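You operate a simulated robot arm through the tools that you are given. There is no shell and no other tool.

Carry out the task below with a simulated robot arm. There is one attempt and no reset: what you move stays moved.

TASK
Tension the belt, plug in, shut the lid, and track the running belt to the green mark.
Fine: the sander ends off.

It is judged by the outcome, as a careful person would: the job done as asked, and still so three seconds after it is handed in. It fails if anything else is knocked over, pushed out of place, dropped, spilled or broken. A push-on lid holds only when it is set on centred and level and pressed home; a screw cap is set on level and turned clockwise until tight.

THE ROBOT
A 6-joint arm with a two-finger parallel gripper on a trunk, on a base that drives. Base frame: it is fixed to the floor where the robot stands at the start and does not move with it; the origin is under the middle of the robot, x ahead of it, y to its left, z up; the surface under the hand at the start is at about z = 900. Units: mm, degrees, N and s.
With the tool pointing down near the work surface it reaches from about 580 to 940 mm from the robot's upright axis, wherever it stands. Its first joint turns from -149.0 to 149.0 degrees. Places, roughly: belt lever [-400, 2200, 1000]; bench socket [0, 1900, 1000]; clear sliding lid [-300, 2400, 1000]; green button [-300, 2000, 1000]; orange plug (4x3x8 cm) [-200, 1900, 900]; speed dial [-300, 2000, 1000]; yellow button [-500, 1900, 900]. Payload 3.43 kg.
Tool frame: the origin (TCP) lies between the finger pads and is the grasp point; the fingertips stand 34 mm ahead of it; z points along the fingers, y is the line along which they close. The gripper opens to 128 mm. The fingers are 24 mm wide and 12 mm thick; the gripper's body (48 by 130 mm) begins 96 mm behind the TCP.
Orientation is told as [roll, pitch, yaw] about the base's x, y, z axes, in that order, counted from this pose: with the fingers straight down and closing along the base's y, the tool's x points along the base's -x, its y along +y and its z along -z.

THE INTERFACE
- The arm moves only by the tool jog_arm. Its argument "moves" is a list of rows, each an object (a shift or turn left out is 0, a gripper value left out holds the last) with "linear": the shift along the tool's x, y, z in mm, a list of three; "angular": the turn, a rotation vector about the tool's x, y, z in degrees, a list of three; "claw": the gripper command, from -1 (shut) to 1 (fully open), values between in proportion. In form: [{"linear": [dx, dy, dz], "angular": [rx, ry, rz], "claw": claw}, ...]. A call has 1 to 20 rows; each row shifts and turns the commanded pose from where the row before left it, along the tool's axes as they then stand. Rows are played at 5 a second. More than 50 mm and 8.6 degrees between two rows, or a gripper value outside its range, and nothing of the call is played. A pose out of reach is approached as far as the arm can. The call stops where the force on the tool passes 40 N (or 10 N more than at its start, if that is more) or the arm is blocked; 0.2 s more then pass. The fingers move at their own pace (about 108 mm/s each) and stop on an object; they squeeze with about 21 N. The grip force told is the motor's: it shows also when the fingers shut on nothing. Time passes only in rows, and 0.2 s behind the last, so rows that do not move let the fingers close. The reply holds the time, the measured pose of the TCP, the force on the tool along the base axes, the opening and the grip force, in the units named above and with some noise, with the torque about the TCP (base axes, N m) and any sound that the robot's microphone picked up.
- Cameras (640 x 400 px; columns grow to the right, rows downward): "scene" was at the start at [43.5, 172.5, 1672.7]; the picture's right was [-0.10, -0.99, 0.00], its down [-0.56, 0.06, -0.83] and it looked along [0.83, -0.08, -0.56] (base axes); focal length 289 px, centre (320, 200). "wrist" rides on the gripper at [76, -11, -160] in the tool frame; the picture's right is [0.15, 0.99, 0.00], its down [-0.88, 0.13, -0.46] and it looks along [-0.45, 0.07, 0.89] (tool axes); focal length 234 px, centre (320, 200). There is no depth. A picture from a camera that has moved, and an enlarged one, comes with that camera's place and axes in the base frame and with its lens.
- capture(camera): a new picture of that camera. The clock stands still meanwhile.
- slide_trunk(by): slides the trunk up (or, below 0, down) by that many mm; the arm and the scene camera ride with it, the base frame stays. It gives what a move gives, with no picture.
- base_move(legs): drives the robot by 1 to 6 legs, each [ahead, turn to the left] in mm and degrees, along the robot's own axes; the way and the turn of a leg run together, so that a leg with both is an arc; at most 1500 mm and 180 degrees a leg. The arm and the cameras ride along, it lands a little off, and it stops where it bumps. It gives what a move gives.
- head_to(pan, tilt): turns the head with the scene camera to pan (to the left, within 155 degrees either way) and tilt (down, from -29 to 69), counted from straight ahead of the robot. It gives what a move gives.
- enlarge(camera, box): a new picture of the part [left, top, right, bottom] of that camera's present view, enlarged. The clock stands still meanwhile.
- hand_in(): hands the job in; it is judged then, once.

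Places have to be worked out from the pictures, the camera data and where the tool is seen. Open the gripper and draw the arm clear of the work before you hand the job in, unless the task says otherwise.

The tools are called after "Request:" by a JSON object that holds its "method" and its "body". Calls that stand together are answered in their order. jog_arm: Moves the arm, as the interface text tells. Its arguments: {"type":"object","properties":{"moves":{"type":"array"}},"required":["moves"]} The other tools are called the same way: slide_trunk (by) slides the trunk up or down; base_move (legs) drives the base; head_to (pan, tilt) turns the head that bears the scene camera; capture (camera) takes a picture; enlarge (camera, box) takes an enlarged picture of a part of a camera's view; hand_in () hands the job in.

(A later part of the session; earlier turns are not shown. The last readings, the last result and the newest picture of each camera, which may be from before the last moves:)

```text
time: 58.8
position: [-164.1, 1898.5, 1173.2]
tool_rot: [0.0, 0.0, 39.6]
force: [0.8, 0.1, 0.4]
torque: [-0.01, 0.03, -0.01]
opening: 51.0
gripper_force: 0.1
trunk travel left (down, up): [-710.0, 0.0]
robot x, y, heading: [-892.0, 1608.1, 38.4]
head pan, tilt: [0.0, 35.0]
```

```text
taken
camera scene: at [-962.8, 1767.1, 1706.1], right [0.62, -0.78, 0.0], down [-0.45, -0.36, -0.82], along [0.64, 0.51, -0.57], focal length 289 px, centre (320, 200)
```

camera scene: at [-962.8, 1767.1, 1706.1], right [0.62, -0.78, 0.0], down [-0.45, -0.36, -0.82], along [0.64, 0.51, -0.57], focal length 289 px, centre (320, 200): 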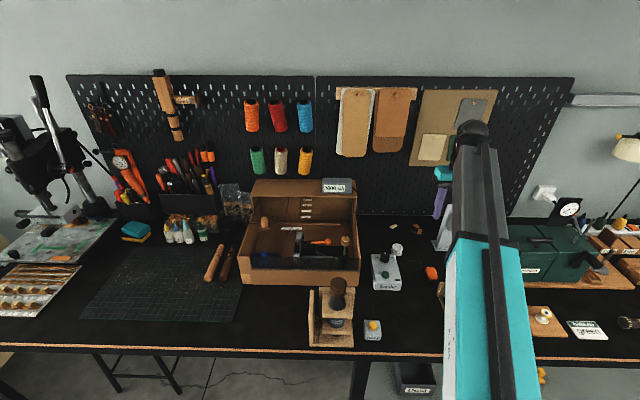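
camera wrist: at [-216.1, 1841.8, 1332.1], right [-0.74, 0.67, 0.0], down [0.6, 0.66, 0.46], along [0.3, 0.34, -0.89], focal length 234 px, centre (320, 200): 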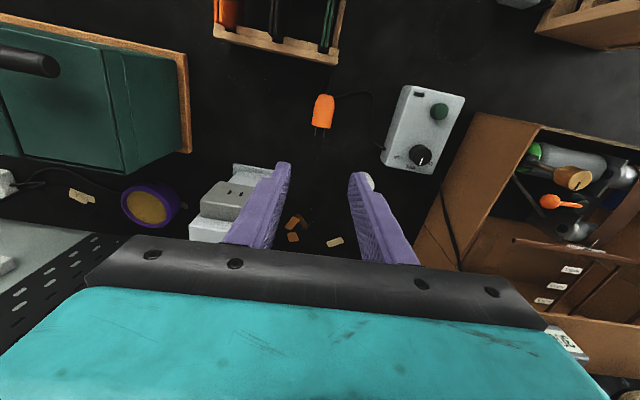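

Request:
{"method": "enlarge", "body": {"camera": "wrist", "box": [270, 60, 400, 150]}}

Request:
{"method": "enlarge", "body": {"camera": "wrist", "box": [180, 140, 300, 250]}}

Request:
{"method": "enlarge", "body": {"camera": "scene", "box": [360, 190, 460, 290]}}

```text
4.44 times, centred on (335, 105) of wrist
camera zoom: at [-216.1, 1841.8, 1332.1], right [-0.74, 0.67, 0.0], down [0.6, 0.66, 0.46], along [0.3, 0.34, -0.89], focal length 1041 px, centre (253, 622)
```

zoom: 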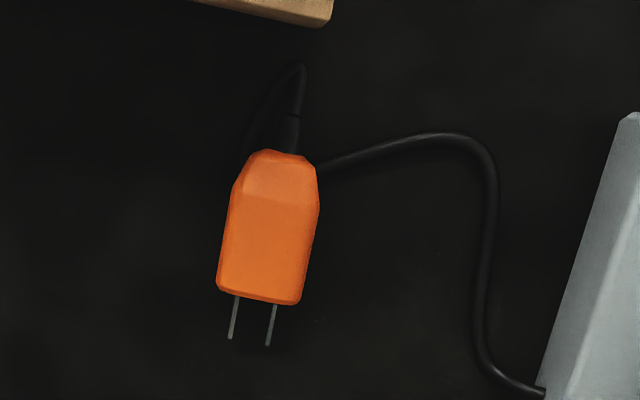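

```text
3.64 times, centred on (240, 195) of wrist
camera zoom: at [-216.1, 1841.8, 1332.1], right [-0.74, 0.67, 0.0], down [0.6, 0.66, 0.46], along [0.3, 0.34, -0.89], focal length 852 px, centre (611, 218)
```

zoom: 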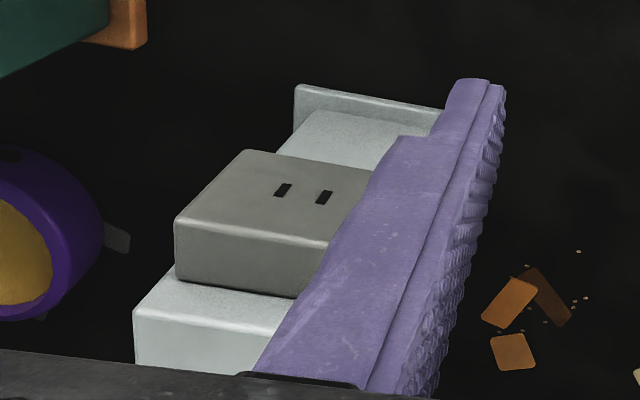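

```text
4.00 times, centred on (410, 240) of scene
camera zoom: at [-962.8, 1767.1, 1706.1], right [0.62, -0.78, 0.0], down [-0.45, -0.36, -0.82], along [0.64, 0.51, -0.57], focal length 1156 px, centre (-40, 40)
```

zoom: 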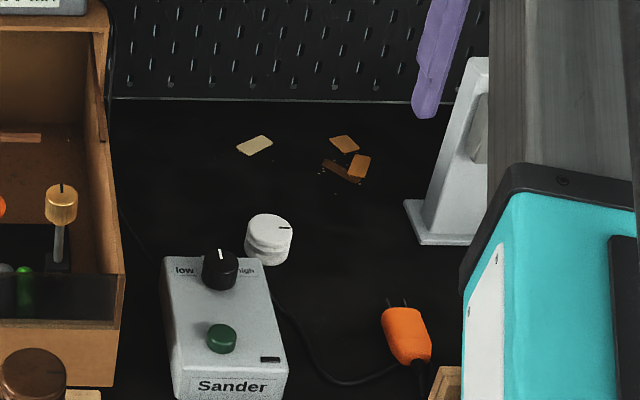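

The plug lies flat at about (−193, 1882), prongs pointing at yaw ≈ 38°, aligned with the socket face around (−33, 1868, 1042). I position the hand over the plug with the fingers open ~75 mm and descend partway to check.

Request:
{"method": "jog_arm", "body": {"moves": [{"linear": [5, 2, 5], "claw": 0.15}, {"linear": [10, 4, 10], "angular": [0, 0, 1]}, {"linear": [10, 0, 20], "angular": [0, 0, 1]}, {"linear": [8, 0, 25]}, {"linear": [0, 0, 30]}, {"linear": [0, 0, 30]}, {"linear": [0, 0, 25]}, {"linear": [0, 0, 15]}, {"linear": [0, 0, 5]}, {"linear": [0, 0, 0]}]}}

Request:
{"method": "enlarge", "body": {"camera": "wrist", "box": [200, 80, 440, 230]}}

```text
time: 61.0
position: [-194.3, 1881.9, 1007.2]
tool_rot: [0.0, 0.0, 37.6]
force: [-0.1, 0.4, 0.6]
torque: [0.0, -0.03, 0.0]
opening: 73.9
gripper_force: 0.0
trunk travel left (down, up): [-710.0, 0.0]
robot x, y, heading: [-893.2, 1608.1, 38.1]
head pan, tilt: [0.0, 35.0]
```

```text
2.67 times, centred on (320, 155) of wrist
camera zoom: at [-247.8, 1826.8, 1167.0], right [-0.72, 0.69, 0.0], down [0.62, 0.64, 0.46], along [0.32, 0.33, -0.89], focal length 624 px, centre (320, 320)
```

zoom: 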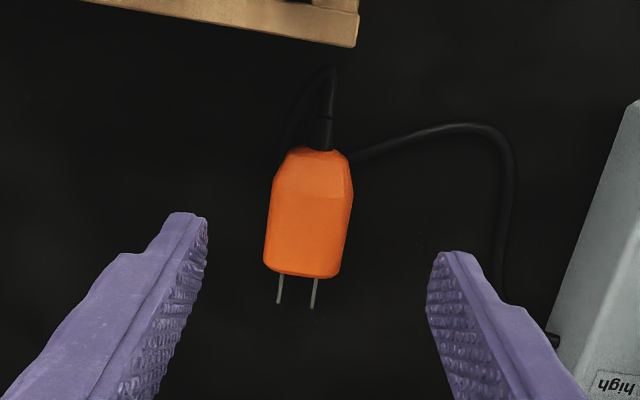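

Plug centre refined to (−193, 1878); I shift 4 mm right, descend to tips just above the bench, and close.

Request:
{"method": "jog_arm", "body": {"moves": [{"linear": [0, -2, 5]}, {"linear": [0, -2, 10]}, {"linear": [0, 0, 15]}, {"linear": [0, 0, 15]}, {"linear": [0, 0, 12]}, {"linear": [0, 0, 8]}, {"linear": [0, 0, 4]}, {"linear": [0, 0, 0]}]}}

Request:
{"method": "enlarge", "body": {"camera": "wrist", "box": [200, 80, 440, 230]}}

```text
time: 62.8
position: [-192.1, 1878.9, 939.1]
tool_rot: [-0.1, 0.0, 37.6]
force: [-0.4, -1.0, -0.1]
torque: [0.01, 0.01, 0.05]
opening: 73.6
gripper_force: 0.1
trunk travel left (down, up): [-710.0, 0.0]
robot x, y, heading: [-893.4, 1605.7, 38.2]
head pan, tilt: [0.0, 35.0]
```

```text
2.67 times, centred on (320, 155) of wrist
camera zoom: at [-246.2, 1823.5, 1098.9], right [-0.72, 0.69, 0.0], down [0.62, 0.64, 0.46], along [0.32, 0.33, -0.89], focal length 624 px, centre (320, 320)
```

zoom: 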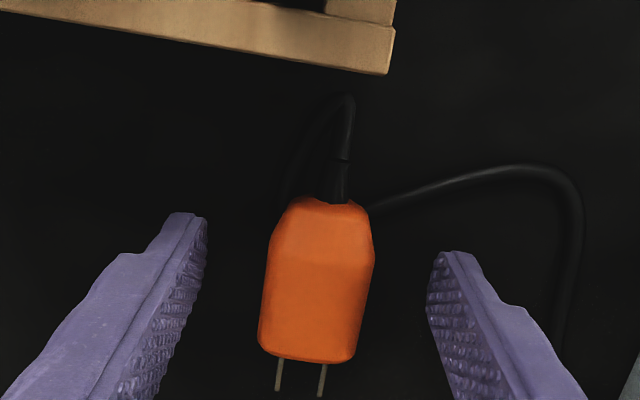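

The plug is centred between the fingers; I close the gripper.

Request:
{"method": "jog_arm", "body": {"moves": [{"claw": -0.3}, {"claw": -1}, {"claw": -1}, {"claw": -1}, {"claw": -1}]}}

Request:
{"method": "enlarge", "body": {"camera": "wrist", "box": [200, 80, 440, 230]}}

```text
time: 64.0
position: [-192.2, 1878.0, 939.3]
tool_rot: [0.1, 0.1, 37.5]
force: [1.3, 0.3, 0.2]
torque: [0.0, -0.01, 0.02]
opening: 33.2
gripper_force: 21.0
trunk travel left (down, up): [-710.0, 0.0]
robot x, y, heading: [-894.1, 1605.3, 38.4]
head pan, tilt: [0.0, 35.0]
```

```text
2.67 times, centred on (320, 155) of wrist
camera zoom: at [-246.1, 1823.5, 1099.0], right [-0.72, 0.69, 0.0], down [0.62, 0.64, 0.46], along [0.32, 0.33, -0.89], focal length 624 px, centre (320, 320)
```

zoom: 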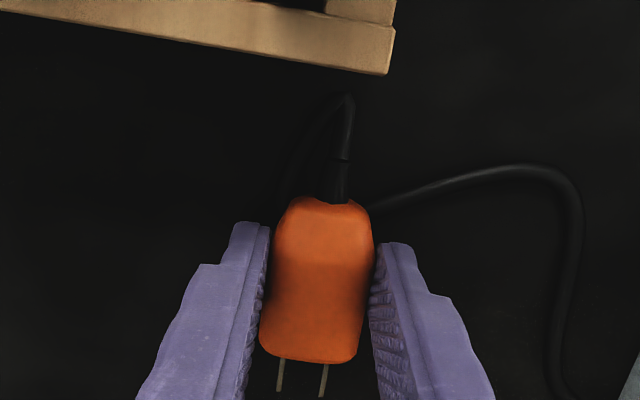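

Gripped at 33 mm. I lift straight up ~135 mm, then move right and a little forward to stand off from the socket.

Request:
{"method": "jog_arm", "body": {"moves": [{"linear": [0, 0, -4]}, {"linear": [0, 0, -8]}, {"linear": [0, 0, -15]}, {"linear": [0, 0, -20]}, {"linear": [0, 0, -25]}, {"linear": [0, 0, -25]}, {"linear": [0, 0, -20]}, {"linear": [0, 0, -12]}, {"linear": [0, 0, -6]}, {"linear": [0, -5, 0]}, {"linear": [0, -10, 0]}, {"linear": [-2, -18, 0]}, {"linear": [-4, -22, 0]}, {"linear": [-5, -22, 0]}, {"linear": [-5, -15, 0]}, {"linear": [-4, -8, 0]}, {"linear": [0, -5, 0]}, {"linear": [0, 0, 0]}]}}

Request:
{"method": "capture", "body": {"camera": "wrist"}}

Request:
{"method": "enlarge", "body": {"camera": "wrist", "box": [220, 100, 420, 280]}}

Request:
{"method": "capture", "body": {"camera": "scene"}}

```text
time: 67.8
position: [-111.8, 1806.7, 1074.2]
tool_rot: [0.0, 0.0, 37.6]
force: [0.5, 0.9, -0.7]
torque: [0.0, 0.03, -0.04]
opening: 33.2
gripper_force: 21.4
trunk travel left (down, up): [-710.0, 0.0]
robot x, y, heading: [-893.8, 1606.2, 38.2]
head pan, tilt: [0.0, 35.0]
```

```text
taken
camera wrist: at [-166.1, 1752.8, 1233.1], right [-0.72, 0.69, 0.0], down [0.62, 0.64, 0.46], along [0.32, 0.33, -0.89], focal length 234 px, centre (320, 200)
```

wrist: 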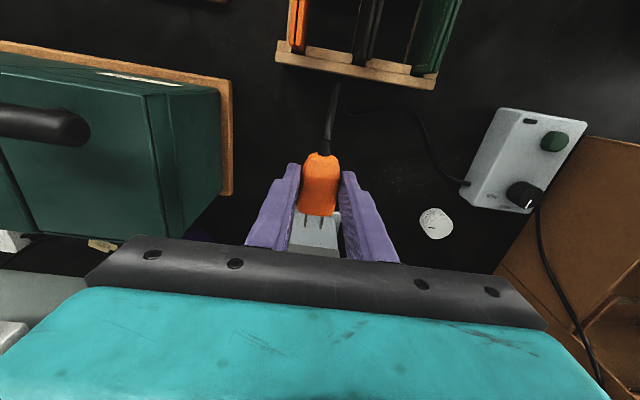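

```text
2.22 times, centred on (320, 190) of wrist
camera zoom: at [-166.1, 1752.8, 1233.1], right [-0.72, 0.69, 0.0], down [0.62, 0.64, 0.46], along [0.32, 0.33, -0.89], focal length 520 px, centre (320, 222)
```

zoom: 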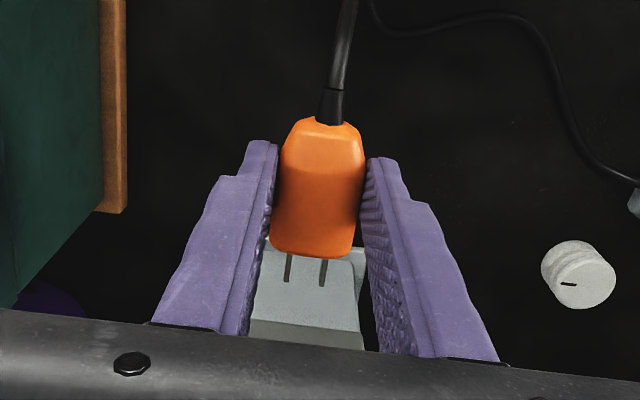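

```text
taken
camera scene: at [-962.8, 1767.2, 1706.1], right [0.62, -0.78, 0.0], down [-0.45, -0.36, -0.82], along [0.64, 0.51, -0.57], focal length 289 px, centre (320, 200)
```

scene: 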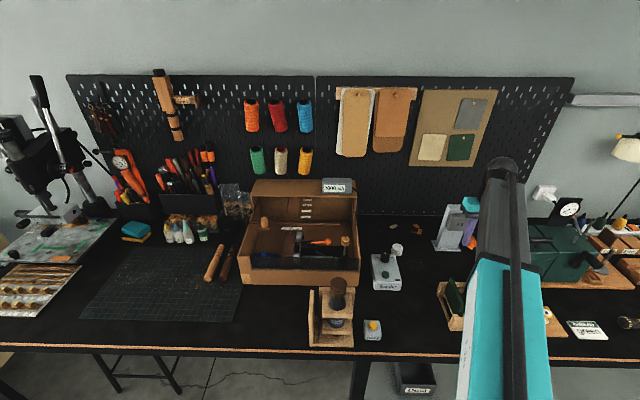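

The plug hangs in front of the socket stand. I enlarge the scene view to compare plug and slot heights.

Request:
{"method": "enlarge", "body": {"camera": "scene", "box": [425, 185, 505, 260]}}

Request:
{"method": "enlarge", "body": {"camera": "wrist", "box": [280, 190, 360, 260]}}

```text
5.33 times, centred on (465, 222) of scene
camera zoom: at [-962.8, 1767.2, 1706.1], right [0.62, -0.78, 0.0], down [-0.45, -0.36, -0.82], along [0.64, 0.51, -0.57], focal length 1541 px, centre (-453, 80)
```

zoom: 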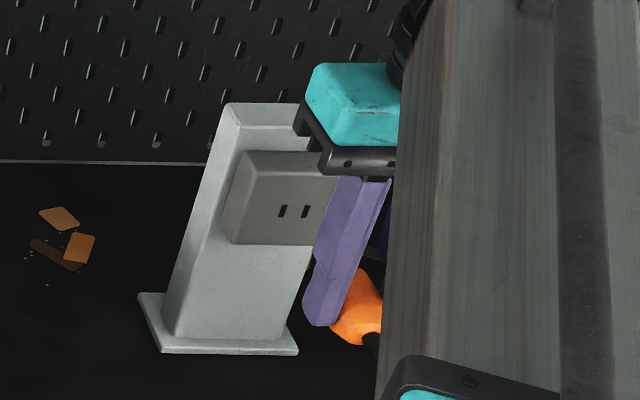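

```text
5.71 times, centred on (320, 225) of wrist
camera zoom: at [-166.1, 1752.8, 1233.1], right [-0.72, 0.69, 0.0], down [0.62, 0.64, 0.46], along [0.32, 0.33, -0.89], focal length 1338 px, centre (320, 57)
```

zoom: 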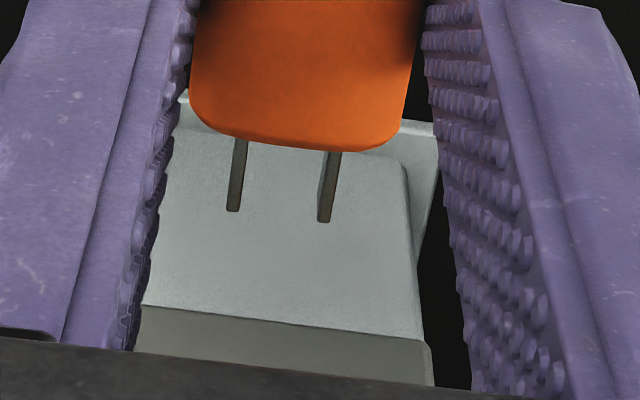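

From two views I get the slots at about (−44, 1865.5, 1052.5), and prong tips at TCP + 47 mm forward, 24 mm below. I correct ~4 mm left, 2 mm up, and advance 25 mm so the slots come into the wrist view.

Request:
{"method": "jog_arm", "body": {"moves": [{"linear": [-2, 2, -1]}, {"linear": [-5, 2, -1]}, {"linear": [-7, 0, 0]}, {"linear": [-6, 0, 0]}, {"linear": [-4, 0, 0]}, {"linear": [-1, 0, 0]}, {"linear": [0, 0, 0]}]}}

Request:
{"method": "enlarge", "body": {"camera": "wrist", "box": [280, 190, 360, 260]}}

Request:
{"method": "enlarge", "body": {"camera": "scene", "box": [425, 185, 505, 260]}}

```text
time: 69.4
position: [-94.7, 1826.0, 1074.7]
tool_rot: [0.0, 0.0, 37.6]
force: [-0.4, 0.2, -1.0]
torque: [0.01, -0.01, 0.05]
opening: 33.0
gripper_force: 21.0
trunk travel left (down, up): [-710.0, 0.0]
robot x, y, heading: [-888.5, 1603.7, 38.5]
head pan, tilt: [0.0, 35.0]
```

```text
5.71 times, centred on (320, 225) of wrist
camera zoom: at [-148.2, 1771.7, 1234.3], right [-0.72, 0.69, 0.0], down [0.62, 0.64, 0.46], along [0.32, 0.33, -0.89], focal length 1338 px, centre (320, 57)
```

zoom: 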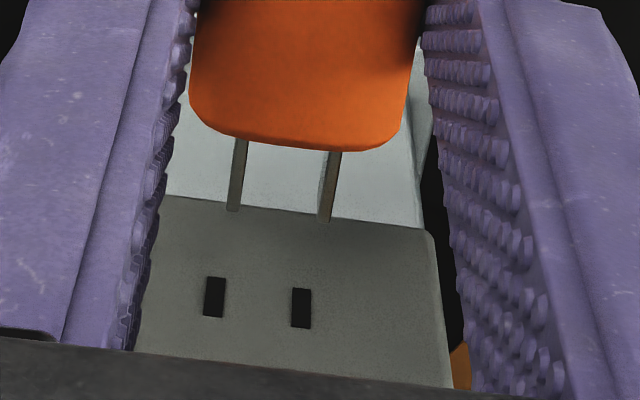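

```text
5.33 times, centred on (465, 222) of scene
camera zoom: at [-962.8, 1767.2, 1706.1], right [0.62, -0.78, 0.0], down [-0.45, -0.36, -0.82], along [0.64, 0.51, -0.57], focal length 1541 px, centre (-453, 80)
```

zoom: 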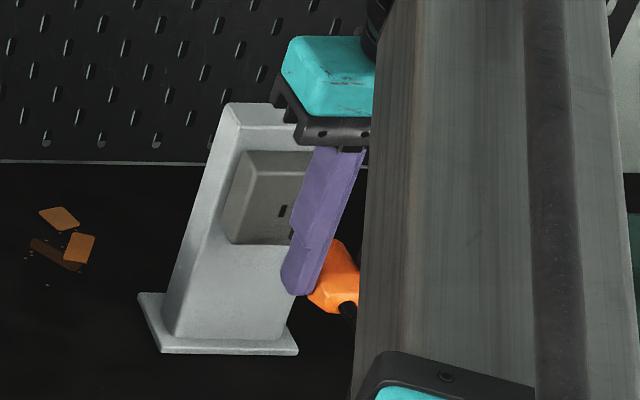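

The slots are now visible just ahead of the prongs: about 17 mm to go, ~1.2 mm too far left and ~1.8 mm low. I correct and advance 11 mm, then recheck.

Request:
{"method": "jog_arm", "body": {"moves": [{"linear": [0, -0.6, -1]}, {"linear": [-2, -0.6, -0.8]}, {"linear": [-3, 0, 0]}, {"linear": [-3, 0, 0]}, {"linear": [-2, 0, 0]}, {"linear": [-1, 0, 0]}, {"linear": [0, 0, 0]}]}}

Request:
{"method": "enlarge", "body": {"camera": "wrist", "box": [290, 200, 350, 245]}}

```text
time: 71.0
position: [-85.5, 1831.2, 1077.4]
tool_rot: [0.0, 0.0, 37.6]
force: [0.6, -0.5, 0.1]
torque: [0.02, 0.01, 0.0]
opening: 33.6
gripper_force: 21.1
trunk travel left (down, up): [-710.0, 0.0]
robot x, y, heading: [-892.1, 1605.7, 38.3]
head pan, tilt: [0.0, 35.0]
```

```text
8.89 times, centred on (320, 222) of wrist
camera zoom: at [-139.2, 1776.3, 1237.3], right [-0.72, 0.69, 0.0], down [0.62, 0.64, 0.46], along [0.32, 0.33, -0.89], focal length 2082 px, centre (320, 0)
```

zoom: 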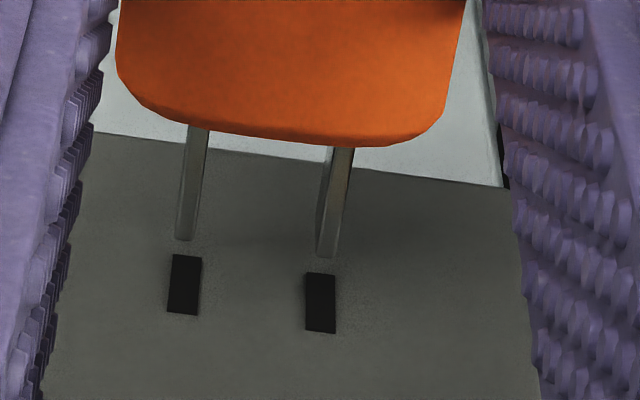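

Combining views puts the slot centre at z≈1049.4 and the prong top edges at ~1053.5; I zoom tighter on the prong tips to judge blade height.

Request:
{"method": "enlarge", "body": {"camera": "wrist", "box": [302, 210, 328, 240]}}

Request:
{"method": "enlarge", "body": {"camera": "scene", "box": [450, 205, 490, 245]}}

```text
13.33 times, centred on (315, 225) of wrist
camera zoom: at [-139.2, 1776.3, 1237.3], right [-0.72, 0.69, 0.0], down [0.62, 0.64, 0.46], along [0.32, 0.33, -0.89], focal length 3122 px, centre (387, -133)
```

zoom: 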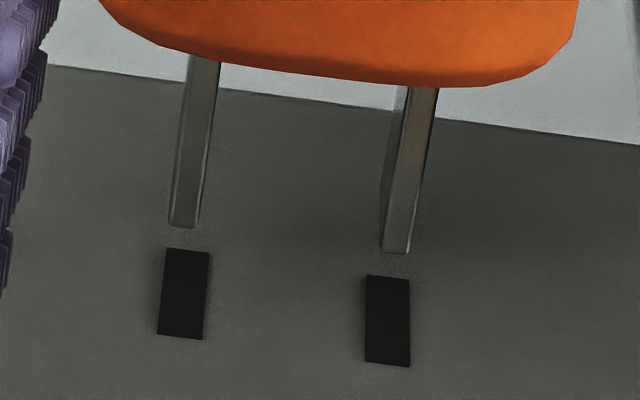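

```text
10.00 times, centred on (470, 225) of scene
camera zoom: at [-962.8, 1767.2, 1706.1], right [0.62, -0.78, 0.0], down [-0.45, -0.36, -0.82], along [0.64, 0.51, -0.57], focal length 2889 px, centre (-1180, -50)
```

zoom: 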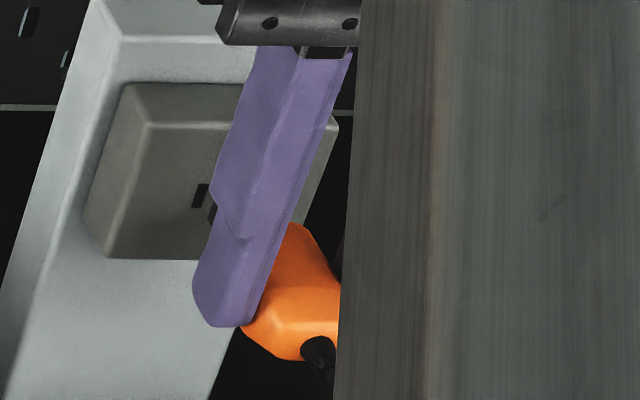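

Blade height ≈6 mm; alignment solution: 0.8 mm left, 2.3 mm down, ~9.6 mm to contact. I apply the correction, advance 7 mm and recheck.

Request:
{"method": "jog_arm", "body": {"moves": [{"linear": [0, 0.4, 1.2]}, {"linear": [-1, 0.4, 1.1]}, {"linear": [-2, 0, 0]}, {"linear": [-2, 0, 0]}, {"linear": [-2, 0, 0]}, {"linear": [0, 0, 0]}, {"linear": [0, 0, 0]}]}}

Request:
{"method": "enlarge", "body": {"camera": "wrist", "box": [302, 210, 328, 240]}}

```text
time: 72.6
position: [-81.1, 1836.5, 1075.8]
tool_rot: [0.0, 0.0, 37.6]
force: [-0.4, 1.2, -0.1]
torque: [-0.03, 0.0, 0.01]
opening: 33.3
gripper_force: 21.4
trunk travel left (down, up): [-710.0, 0.0]
robot x, y, heading: [-893.8, 1607.6, 38.1]
head pan, tilt: [0.0, 35.0]
```

```text
13.33 times, centred on (315, 225) of wrist
camera zoom: at [-134.1, 1781.5, 1234.4], right [-0.72, 0.69, 0.0], down [0.62, 0.64, 0.46], along [0.32, 0.33, -0.89], focal length 3122 px, centre (387, -133)
```

zoom: 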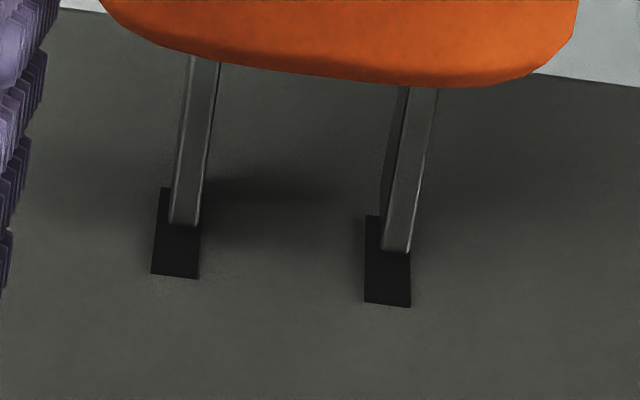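

Nearly at the face and well lined up (within ~0.4 mm). I nudge 0.3 mm right, 0.6 mm up, and push on gently.

Request:
{"method": "jog_arm", "body": {"moves": [{"linear": [0, -0.3, -0.6]}, {"linear": [-1, 0, 0]}, {"linear": [-1, 0, 0]}, {"linear": [-1, 0, 0]}, {"linear": [-1, 0, 0]}, {"linear": [-1, 0, 0]}, {"linear": [0, 0, 0]}]}}

Request:
{"method": "enlarge", "body": {"camera": "wrist", "box": [302, 210, 328, 240]}}

```text
time: 74.2
position: [-76.3, 1838.8, 1076.1]
tool_rot: [0.0, 0.0, 37.6]
force: [-0.2, -0.1, 1.0]
torque: [0.02, -0.05, 0.0]
opening: 33.2
gripper_force: 21.1
trunk travel left (down, up): [-710.0, 0.0]
robot x, y, heading: [-894.9, 1604.7, 38.6]
head pan, tilt: [0.0, 35.0]
```

```text
13.33 times, centred on (315, 225) of wrist
camera zoom: at [-129.8, 1784.5, 1235.3], right [-0.72, 0.69, 0.0], down [0.62, 0.64, 0.46], along [0.32, 0.33, -0.89], focal length 3122 px, centre (387, -133)
```

zoom: 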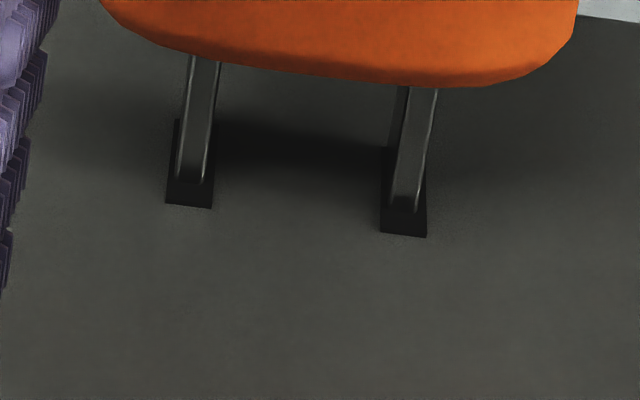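

The prong tips have entered the slots with no force. I keep pushing in.

Request:
{"method": "jog_arm", "body": {"moves": [{"linear": [-1, 0, 0]}, {"linear": [-1.5, 0, 0]}, {"linear": [-1.5, 0, 0]}, {"linear": [-1.5, 0, 0]}, {"linear": [-1.5, 0, 0]}, {"linear": [-1.5, 0, 0]}, {"linear": [-1, 0, 0]}, {"linear": [-1, 0, 0]}, {"linear": [-1, 0, 0]}, {"linear": [0, 0, 0]}]}}

Request:
{"method": "enlarge", "body": {"camera": "wrist", "box": [290, 200, 350, 245]}}

```text
time: 76.4
position: [-67.8, 1844.9, 1076.5]
tool_rot: [0.0, 0.0, 37.6]
force: [0.6, -0.5, 2.3]
torque: [0.01, -0.02, 0.0]
opening: 33.2
gripper_force: 21.4
trunk travel left (down, up): [-710.0, 0.0]
robot x, y, heading: [-895.3, 1608.3, 38.2]
head pan, tilt: [0.0, 35.0]
```

```text
8.89 times, centred on (320, 222) of wrist
camera zoom: at [-120.6, 1791.6, 1235.2], right [-0.72, 0.69, 0.0], down [0.62, 0.64, 0.46], along [0.32, 0.33, -0.89], focal length 2082 px, centre (320, 0)
```

zoom: 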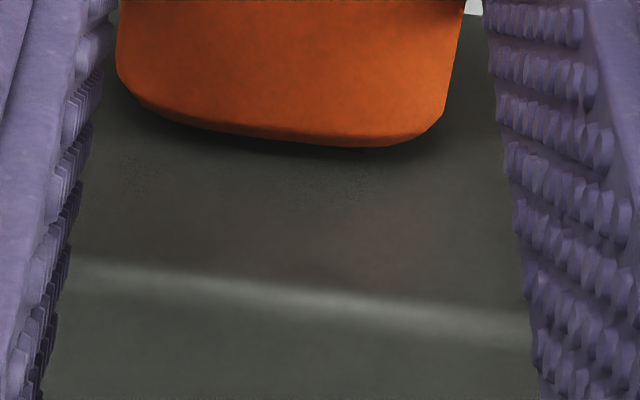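

Almost flush; I push slowly until the body seats against the face.

Request:
{"method": "jog_arm", "body": {"moves": [{"linear": [-1, 0, 0]}, {"linear": [-1, 0, 0]}, {"linear": [-1, 0, 0]}, {"linear": [-1, 0, 0]}, {"linear": [-1, 0, 0]}, {"linear": [0, 0, 0]}]}}

Request:
{"method": "enlarge", "body": {"camera": "wrist", "box": [290, 200, 350, 245]}}

```text
time: 77.8
position: [-64.1, 1847.9, 1076.3]
tool_rot: [0.0, 0.1, 37.6]
force: [-14.1, -7.9, -4.2]
torque: [-0.25, 0.41, -0.14]
opening: 33.2
gripper_force: 21.3
trunk travel left (down, up): [-710.0, 0.0]
robot x, y, heading: [-890.5, 1601.9, 38.6]
head pan, tilt: [0.0, 35.0]
```

```text
8.89 times, centred on (320, 222) of wrist
camera zoom: at [-118.4, 1793.5, 1235.6], right [-0.72, 0.69, 0.0], down [0.62, 0.64, 0.45], along [0.31, 0.33, -0.89], focal length 2082 px, centre (320, 0)
```

zoom: 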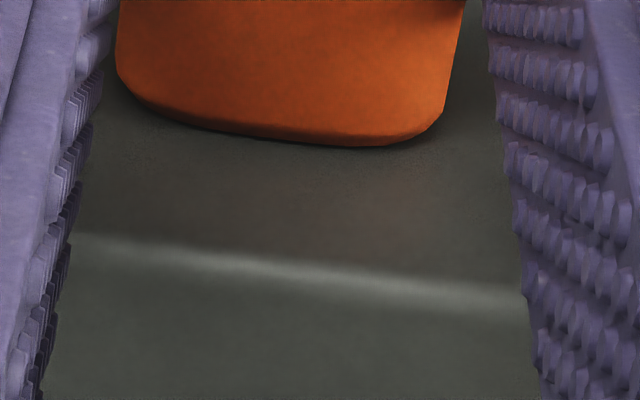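

Firm contact at ~16 N: seated. One more small push, then relieve, open the fingers and lift straight up.

Request:
{"method": "jog_arm", "body": {"moves": [{"linear": [-1, 0, 0]}, {"linear": [0, 0, 0]}, {"linear": [2, 0, 0]}, {"linear": [0, 0, 0], "claw": -0.2}, {"linear": [0, 0, 0], "claw": 0.1}, {"linear": [0, 0, 0]}, {"linear": [0, 0, -5]}, {"linear": [0, 0, -10]}, {"linear": [0, 0, -20]}, {"linear": [0, 0, -25]}, {"linear": [0, 0, -20]}, {"linear": [0, 0, -10]}, {"linear": [0, 0, 0]}]}}

Request:
{"method": "enlarge", "body": {"camera": "wrist", "box": [200, 120, 440, 270]}}

Request:
{"method": "enlarge", "body": {"camera": "scene", "box": [365, 175, 505, 295]}}

```text
time: 80.6
position: [-65.1, 1848.3, 1166.4]
tool_rot: [0.0, 0.0, 37.7]
force: [0.4, 0.1, 0.5]
torque: [0.01, 0.01, -0.02]
opening: 70.4
gripper_force: 0.0
trunk travel left (down, up): [-710.0, 0.0]
robot x, y, heading: [-894.7, 1608.3, 38.5]
head pan, tilt: [0.0, 35.0]
```

```text
2.67 times, centred on (320, 195) of wrist
camera zoom: at [-117.7, 1793.2, 1326.4], right [-0.72, 0.69, 0.0], down [0.62, 0.64, 0.46], along [0.32, 0.33, -0.89], focal length 624 px, centre (320, 213)
```

zoom: 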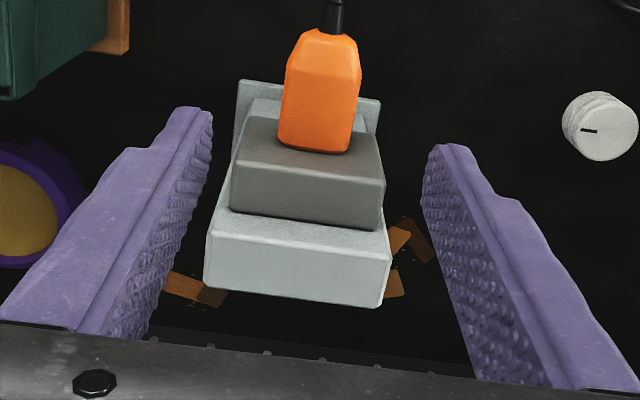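

```text
3.33 times, centred on (435, 235) of scene
camera zoom: at [-962.8, 1767.2, 1706.1], right [0.62, -0.78, 0.0], down [-0.45, -0.36, -0.82], along [0.64, 0.51, -0.57], focal length 963 px, centre (-63, 83)
```

zoom: 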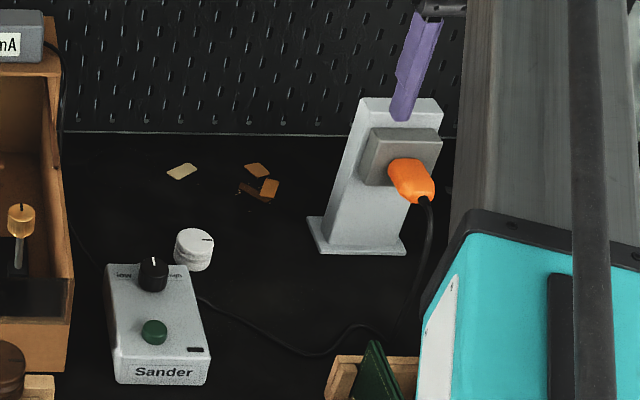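

The plug is seated in the socket. Next the lid: its wooden knob is at about (−464, 2411, 1054). I raise slightly and travel left ~690 mm to above it.

Request:
{"method": "jog_arm", "body": {"moves": [{"linear": [0, 0, -10]}, {"linear": [0, 5, -15]}, {"linear": [0, 15, -5]}, {"linear": [0, 25, 0]}, {"linear": [0, 35, 0]}, {"linear": [0, 40, 0]}, {"linear": [0, 40, 0]}, {"linear": [0, 40, 0]}, {"linear": [0, 40, 0]}, {"linear": [0, 40, 0]}, {"linear": [0, 40, 0]}, {"linear": [0, 40, 0]}, {"linear": [0, 40, 0]}, {"linear": [0, 40, 0]}, {"linear": [0, 40, 0]}, {"linear": [0, 30, 0]}, {"linear": [0, 20, 0]}, {"linear": [0, 10, 0]}, {"linear": [0, 5, 0]}]}}

Request:
{"method": "jog_arm", "body": {"moves": [{"linear": [-2, 10, 0]}, {"linear": [-4, 20, 0]}, {"linear": [-5, 25, 0]}, {"linear": [-5, 25, 0]}, {"linear": [-5, 20, 0]}, {"linear": [-4, 15, 0]}, {"linear": [0, 10, 0]}, {"linear": [0, 0, 0]}]}}

Request:
{"method": "capture", "body": {"camera": "wrist"}}

Request:
{"method": "capture", "body": {"camera": "scene"}}

```text
time: 84.6
position: [-395.7, 2280.8, 1195.8]
tool_rot: [0.1, 0.0, 37.5]
force: [0.4, 0.7, 0.1]
torque: [-0.03, 0.01, 0.02]
opening: 70.4
gripper_force: 0.1
trunk travel left (down, up): [-710.0, 0.0]
robot x, y, heading: [-894.9, 1608.9, 38.4]
head pan, tilt: [0.0, 35.0]
```

```text
time: 86.4
position: [-454.9, 2395.1, 1197.2]
tool_rot: [0.1, 0.0, 37.6]
force: [0.4, -0.2, -0.5]
torque: [0.01, 0.0, 0.0]
opening: 70.7
gripper_force: 0.0
trunk travel left (down, up): [-710.0, 0.0]
robot x, y, heading: [-892.1, 1604.3, 38.6]
head pan, tilt: [0.0, 35.0]
```

```text
taken
camera wrist: at [-507.7, 2340.4, 1355.3], right [-0.72, 0.69, 0.0], down [0.62, 0.64, 0.46], along [0.32, 0.33, -0.89], focal length 234 px, centre (320, 200)
```

wrist: 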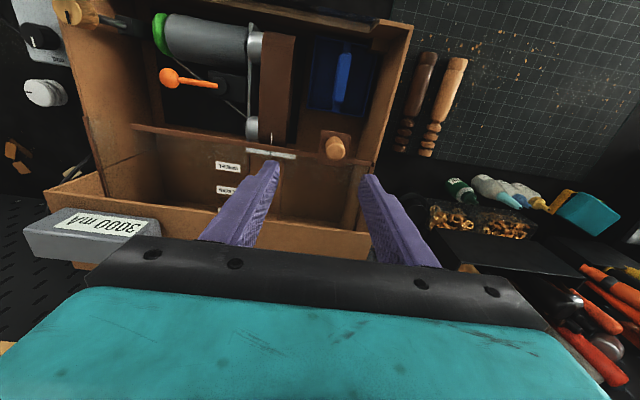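

```text
taken
camera scene: at [-962.9, 1767.2, 1706.1], right [0.62, -0.78, 0.0], down [-0.45, -0.36, -0.82], along [0.64, 0.51, -0.57], focal length 289 px, centre (320, 200)
```

scene: 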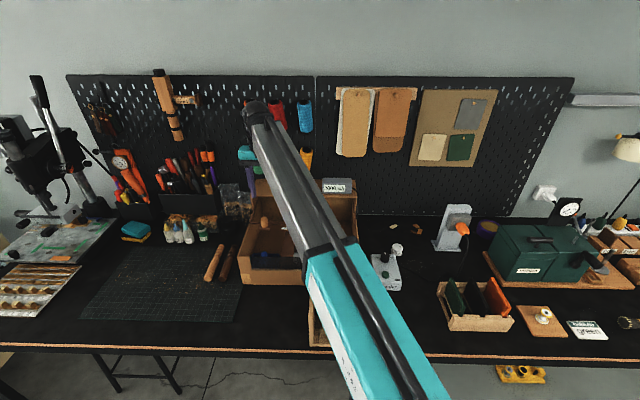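

I zoom in on the lid knob.

Request:
{"method": "enlarge", "body": {"camera": "wrist", "box": [240, 90, 400, 200]}}

```text
3.64 times, centred on (320, 145) of wrist
camera zoom: at [-507.7, 2340.4, 1355.3], right [-0.72, 0.69, 0.0], down [0.62, 0.64, 0.46], along [0.32, 0.33, -0.89], focal length 852 px, centre (320, 400)
```

zoom: 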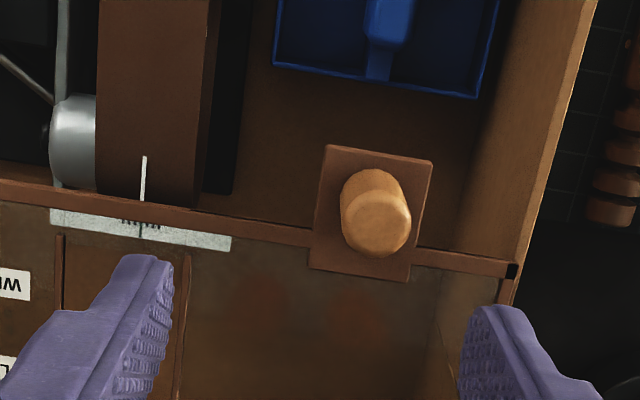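

Knob top centre at about (−468, 2409, 1080), ~24 mm diameter. I align, narrow the fingers to ~48 mm, and descend around it.

Request:
{"method": "jog_arm", "body": {"moves": [{"linear": [0, 4, 3], "claw": -0.25}, {"linear": [-1, 8, 8]}, {"linear": [-1, 7.5, 12]}, {"linear": [0, 0, 15]}, {"linear": [0, 0, 15]}, {"linear": [0, 0, 12]}, {"linear": [0, 0, 6]}, {"linear": [0, 0, 0]}]}}

Request:
{"method": "enlarge", "body": {"camera": "wrist", "box": [220, 90, 420, 230]}}

```text
time: 88.2
position: [-465.3, 2411.0, 1125.9]
tool_rot: [0.1, 0.1, 37.6]
force: [-0.1, 0.6, -0.1]
torque: [0.0, -0.04, -0.01]
opening: 48.0
gripper_force: 0.1
trunk travel left (down, up): [-710.0, 0.0]
robot x, y, heading: [-892.4, 1604.3, 38.6]
head pan, tilt: [0.0, 35.0]
```

```text
2.86 times, centred on (320, 160) of wrist
camera zoom: at [-517.0, 2357.4, 1284.7], right [-0.72, 0.69, 0.0], down [0.62, 0.64, 0.46], along [0.32, 0.33, -0.89], focal length 669 px, centre (320, 314)
```

zoom: 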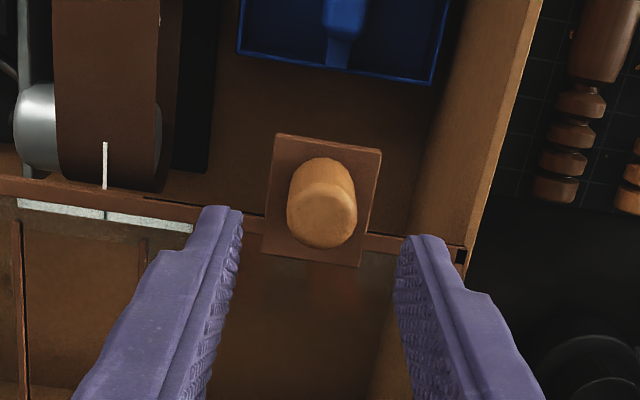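

Centred laterally; I shift 4 mm toward the robot, descend to tips ≈1050 and close on the knob.

Request:
{"method": "jog_arm", "body": {"moves": [{"linear": [2, 0, 4]}, {"linear": [2, 0, 8]}, {"linear": [0, 0, 12]}, {"linear": [0, 0, 10]}, {"linear": [0, 0, 6]}, {"linear": [0, 0, 0]}, {"claw": -1}, {"claw": -1}, {"claw": -1}, {"claw": -1}]}}

Request:
{"method": "enlarge", "body": {"camera": "wrist", "box": [220, 90, 420, 230]}}

```text
time: 90.4
position: [-467.5, 2409.6, 1085.6]
tool_rot: [0.0, 0.0, 37.6]
force: [-3.2, 4.1, -0.5]
torque: [0.23, -0.02, -0.15]
opening: 23.5
gripper_force: 45.0
trunk travel left (down, up): [-710.0, 0.0]
robot x, y, heading: [-895.8, 1604.1, 38.1]
head pan, tilt: [0.0, 35.0]
```

```text
2.86 times, centred on (320, 160) of wrist
camera zoom: at [-520.2, 2354.9, 1244.0], right [-0.72, 0.69, 0.0], down [0.62, 0.64, 0.46], along [0.32, 0.33, -0.89], focal length 669 px, centre (320, 314)
```

zoom: 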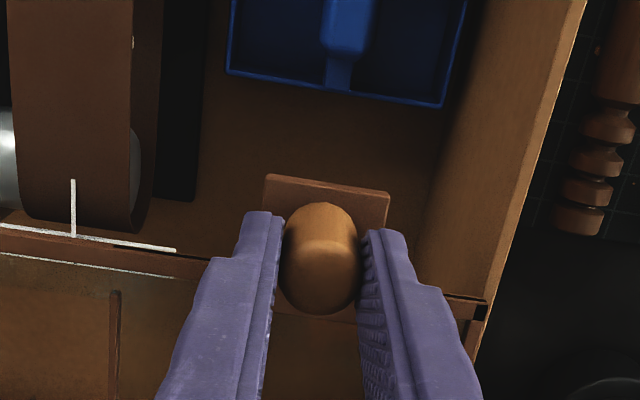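

The knob is gripped at 23.5 mm. I pull it toward the front (tool +x) in small steps.

Request:
{"method": "jog_arm", "body": {"moves": [{"linear": [2, 0, 0]}, {"linear": [3, 0, 0]}, {"linear": [4, 0, 0]}, {"linear": [5, 0, 0]}, {"linear": [5, 0, 0]}, {"linear": [5, 0, 0]}, {"linear": [5, 0, 0]}, {"linear": [4, 0, 0]}, {"linear": [2, 0, 0]}, {"linear": [0, 0, 0]}]}}

Request:
{"method": "enlarge", "body": {"camera": "wrist", "box": [220, 0, 420, 230]}}

```text
time: 92.6
position: [-495.4, 2388.1, 1085.6]
tool_rot: [0.0, 0.1, 37.5]
force: [-2.8, 6.1, -3.3]
torque: [0.38, -0.1, -0.18]
opening: 23.6
gripper_force: 44.9
trunk travel left (down, up): [-710.0, 0.0]
robot x, y, heading: [-891.0, 1605.9, 38.5]
head pan, tilt: [0.0, 35.0]
```

```text
1.74 times, centred on (320, 115) of wrist
camera zoom: at [-548.4, 2334.0, 1244.0], right [-0.72, 0.69, 0.0], down [0.62, 0.64, 0.45], along [0.32, 0.33, -0.89], focal length 407 px, centre (320, 348)
```

zoom: 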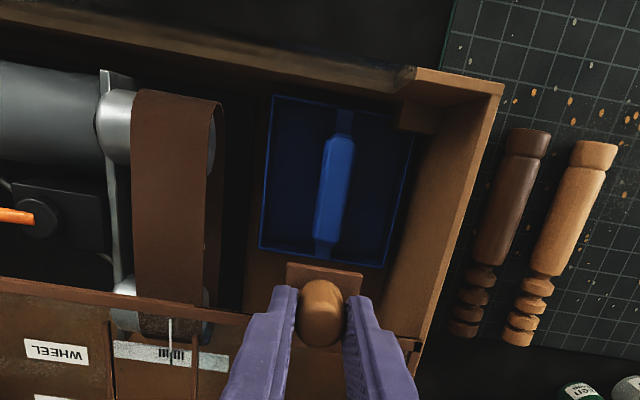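

The lid slides smoothly. I continue pulling.

Request:
{"method": "jog_arm", "body": {"moves": [{"linear": [2, 0.5, 0]}, {"linear": [4, 0, 0]}, {"linear": [6, 0, 0]}, {"linear": [6, 0, 0]}, {"linear": [6, 0, 0]}, {"linear": [6, 0, 0]}, {"linear": [6, 0, 0]}, {"linear": [6, 0, 0]}, {"linear": [6, 0, 0]}, {"linear": [6, 0, 0]}, {"linear": [4, 0, 0]}, {"linear": [2, 0, 0]}, {"linear": [0, 0, 0]}]}}

Request:
{"method": "capture", "body": {"camera": "wrist"}}

Request:
{"method": "enlarge", "body": {"camera": "scene", "box": [230, 170, 370, 290]}}

```text
time: 95.4
position: [-541.8, 2353.0, 1086.1]
tool_rot: [0.1, 0.1, 37.6]
force: [-4.4, 9.3, 1.9]
torque: [0.46, 0.08, -0.14]
opening: 23.7
gripper_force: 45.0
trunk travel left (down, up): [-710.0, 0.0]
robot x, y, heading: [-894.3, 1606.8, 38.7]
head pan, tilt: [0.0, 35.0]
```

```text
taken
camera wrist: at [-596.2, 2298.1, 1243.9], right [-0.72, 0.69, 0.0], down [0.62, 0.64, 0.46], along [0.32, 0.33, -0.89], focal length 234 px, centre (320, 200)
```

wrist: 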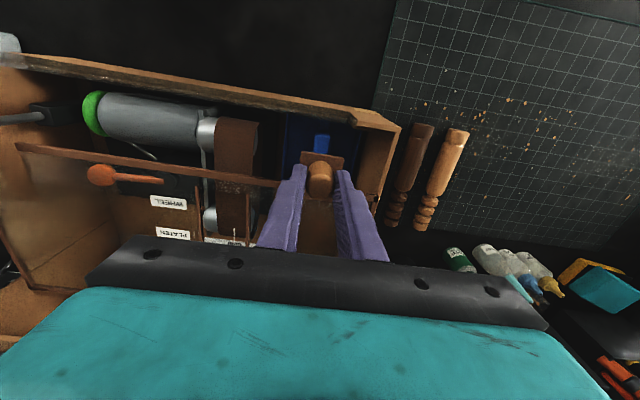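

```text
3.33 times, centred on (300, 230) of scene
camera zoom: at [-963.8, 1768.2, 1705.9], right [0.62, -0.78, 0.0], down [-0.45, -0.36, -0.82], along [0.64, 0.51, -0.57], focal length 963 px, centre (387, 100)
```

zoom: 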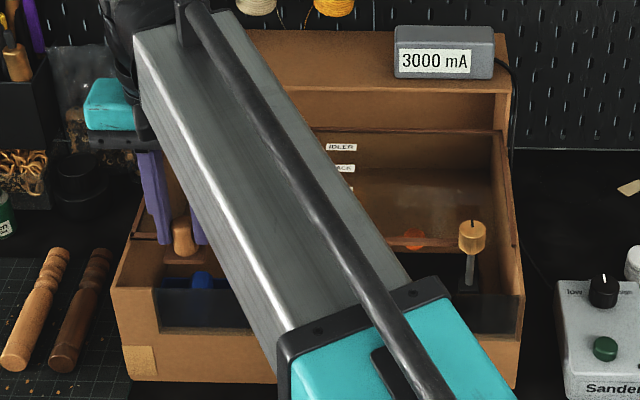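

About 93 mm moved, with ~10 N side load. I continue with a slight left correction until the stop.

Request:
{"method": "jog_arm", "body": {"moves": [{"linear": [2, 1, 0]}, {"linear": [4, 0.5, 0]}, {"linear": [5, 0.2, 0]}, {"linear": [5, 0.2, 0]}, {"linear": [5, 0.2, 0]}, {"linear": [5, 0.2, 0]}, {"linear": [4, 0.1, 0]}, {"linear": [3, 0, 0]}, {"linear": [2, 0, 0]}, {"linear": [0, 0, 0]}]}}

Request:
{"method": "capture", "body": {"camera": "wrist"}}

Request:
{"method": "enlarge", "body": {"camera": "scene", "box": [230, 170, 370, 290]}}

```text
time: 97.6
position: [-571.4, 2330.8, 1084.9]
tool_rot: [-0.1, 0.1, 37.6]
force: [4.6, -5.1, -6.4]
torque: [0.37, -0.76, -0.16]
opening: 23.7
gripper_force: 45.1
trunk travel left (down, up): [-710.0, 0.0]
robot x, y, heading: [-893.6, 1603.5, 38.5]
head pan, tilt: [0.0, 35.0]
```

```text
taken
camera wrist: at [-624.5, 2277.1, 1244.1], right [-0.72, 0.69, 0.0], down [0.62, 0.64, 0.45], along [0.32, 0.33, -0.89], focal length 234 px, centre (320, 200)
```

wrist: 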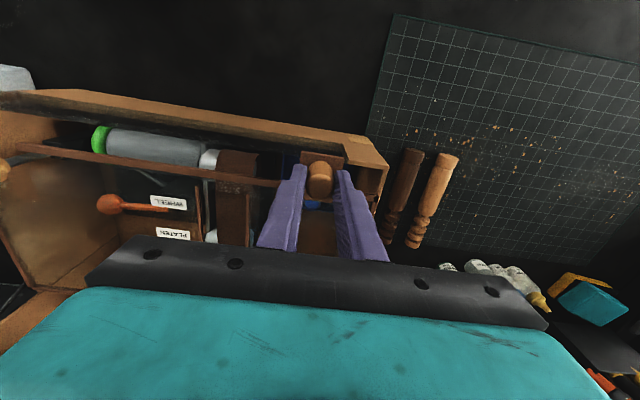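

```text
3.33 times, centred on (300, 230) of scene
camera zoom: at [-962.0, 1767.2, 1706.0], right [0.62, -0.78, 0.0], down [-0.45, -0.36, -0.82], along [0.64, 0.51, -0.57], focal length 963 px, centre (387, 100)
```

zoom: 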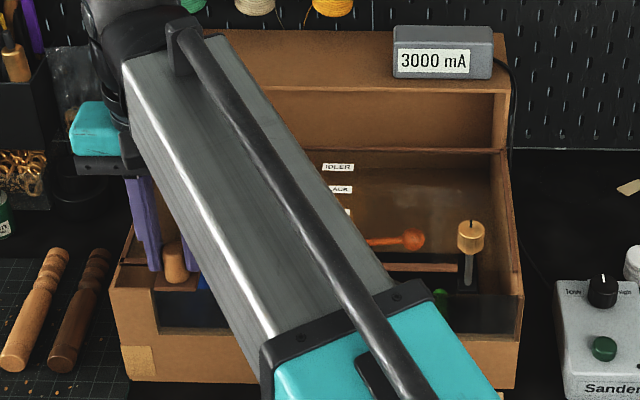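

There is still a gap to the front wall; forces are low. I keep pulling gently.

Request:
{"method": "jog_arm", "body": {"moves": [{"linear": [2, -0.5, 0]}, {"linear": [3, 0, 0]}, {"linear": [4, 0, 0]}, {"linear": [4, 0, 0]}, {"linear": [4, 0, 0]}, {"linear": [3, 0, 0]}, {"linear": [3, 0, 0]}, {"linear": [2, 0, 0]}, {"linear": [2, 0, 0]}, {"linear": [2, 0, 0]}, {"linear": [0, 0, 0]}]}}

Request:
{"method": "enlarge", "body": {"camera": "wrist", "box": [0, 60, 420, 250]}}

Request:
{"method": "enlarge", "body": {"camera": "scene", "box": [230, 170, 370, 290]}}

```text
time: 100.0
position: [-590.6, 2315.6, 1085.3]
tool_rot: [-0.1, -0.1, 37.7]
force: [12.5, 12.9, -2.1]
torque: [0.1, 0.07, -0.1]
opening: 23.6
gripper_force: 45.0
trunk travel left (down, up): [-710.0, 0.0]
robot x, y, heading: [-891.9, 1607.9, 38.5]
head pan, tilt: [0.0, 35.0]
```

```text
1.52 times, centred on (210, 155) of wrist
camera zoom: at [-645.0, 2261.6, 1243.8], right [-0.72, 0.69, 0.0], down [0.62, 0.64, 0.46], along [0.32, 0.33, -0.89], focal length 357 px, centre (488, 269)
```

zoom: 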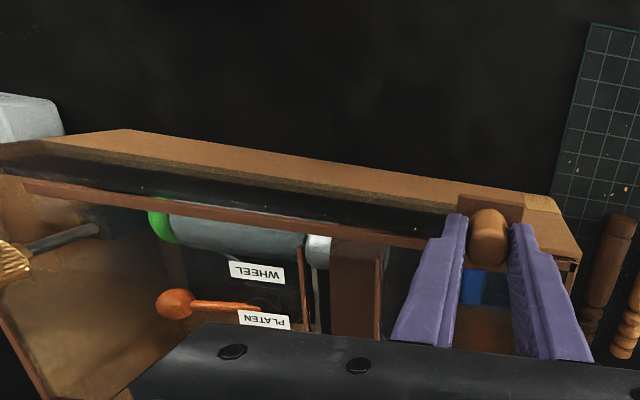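

```text
3.33 times, centred on (300, 230) of scene
camera zoom: at [-960.9, 1769.7, 1705.9], right [0.62, -0.78, 0.0], down [-0.45, -0.36, -0.82], along [0.64, 0.51, -0.58], focal length 963 px, centre (387, 100)
```

zoom: 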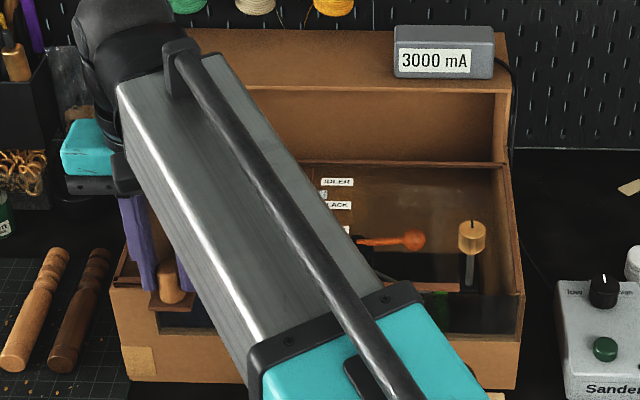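

About 18 N of resistance appeared; I pull a few mm further to see whether this is the stop.

Request:
{"method": "jog_arm", "body": {"moves": [{"linear": [1, 0, 0]}, {"linear": [1, 0, 0]}, {"linear": [1, 0, 0]}, {"linear": [0, 0, 0]}]}}

Request:
{"method": "enlarge", "body": {"camera": "wrist", "box": [200, 110, 440, 250]}}

```text
time: 101.0
position: [-591.9, 2314.5, 1084.3]
tool_rot: [0.2, -0.3, 37.5]
force: [28.1, 24.3, 13.0]
torque: [-0.09, -0.12, -0.2]
opening: 23.6
gripper_force: 45.1
trunk travel left (down, up): [-710.0, 0.0]
robot x, y, heading: [-894.7, 1609.0, 38.4]
head pan, tilt: [0.0, 35.0]
```

```text
2.67 times, centred on (320, 180) of wrist
camera zoom: at [-645.9, 2260.3, 1243.3], right [-0.72, 0.7, 0.0], down [0.62, 0.64, 0.46], along [0.32, 0.33, -0.89], focal length 624 px, centre (320, 253)
```

zoom: 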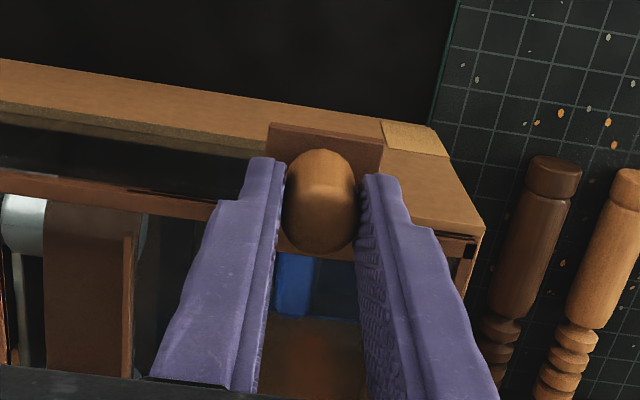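

Firm stop at ~37 N with the lid strip at the front pane: shut. I relax the load slightly, open the fingers, and lift away.

Request:
{"method": "jog_arm", "body": {"moves": [{"linear": [-2.5, 0, 0]}, {"linear": [0, 0, 0], "claw": -0.5}, {"claw": -0.25}, {"claw": -0.25}, {"linear": [0, 0, -5]}, {"linear": [0, 0, -12]}, {"linear": [0, 0, -20]}, {"linear": [0, 0, -20]}, {"linear": [0, 0, -20]}, {"linear": [0, 0, -12]}, {"linear": [0, 0, -5]}, {"linear": [0, 0, 0]}]}}

Request:
{"method": "capture", "body": {"camera": "wrist"}}

Request:
{"method": "enlarge", "body": {"camera": "scene", "box": [230, 170, 370, 290]}}

```text
time: 103.6
position: [-594.4, 2312.2, 1178.5]
tool_rot: [0.0, 0.2, 37.6]
force: [0.1, 0.1, -0.2]
torque: [-0.01, -0.01, -0.04]
opening: 47.8
gripper_force: 0.1
trunk travel left (down, up): [-710.0, 0.0]
robot x, y, heading: [-893.9, 1604.8, 38.1]
head pan, tilt: [0.0, 35.0]
```

```text
taken
camera wrist: at [-648.3, 2258.9, 1338.6], right [-0.72, 0.69, 0.0], down [0.62, 0.64, 0.45], along [0.32, 0.33, -0.89], focal length 234 px, centre (320, 200)
```

wrist: 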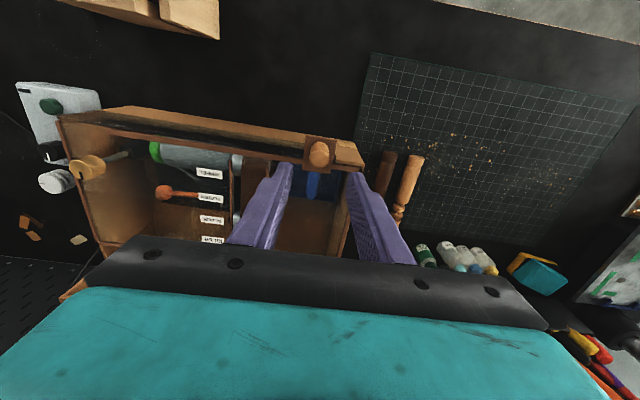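

```text
3.33 times, centred on (300, 230) of scene
camera zoom: at [-963.0, 1767.2, 1706.1], right [0.62, -0.78, 0.0], down [-0.45, -0.36, -0.82], along [0.64, 0.51, -0.57], focal length 963 px, centre (387, 100)
```

zoom: 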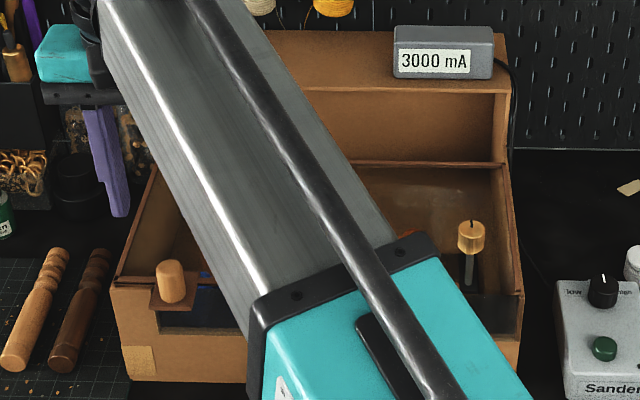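

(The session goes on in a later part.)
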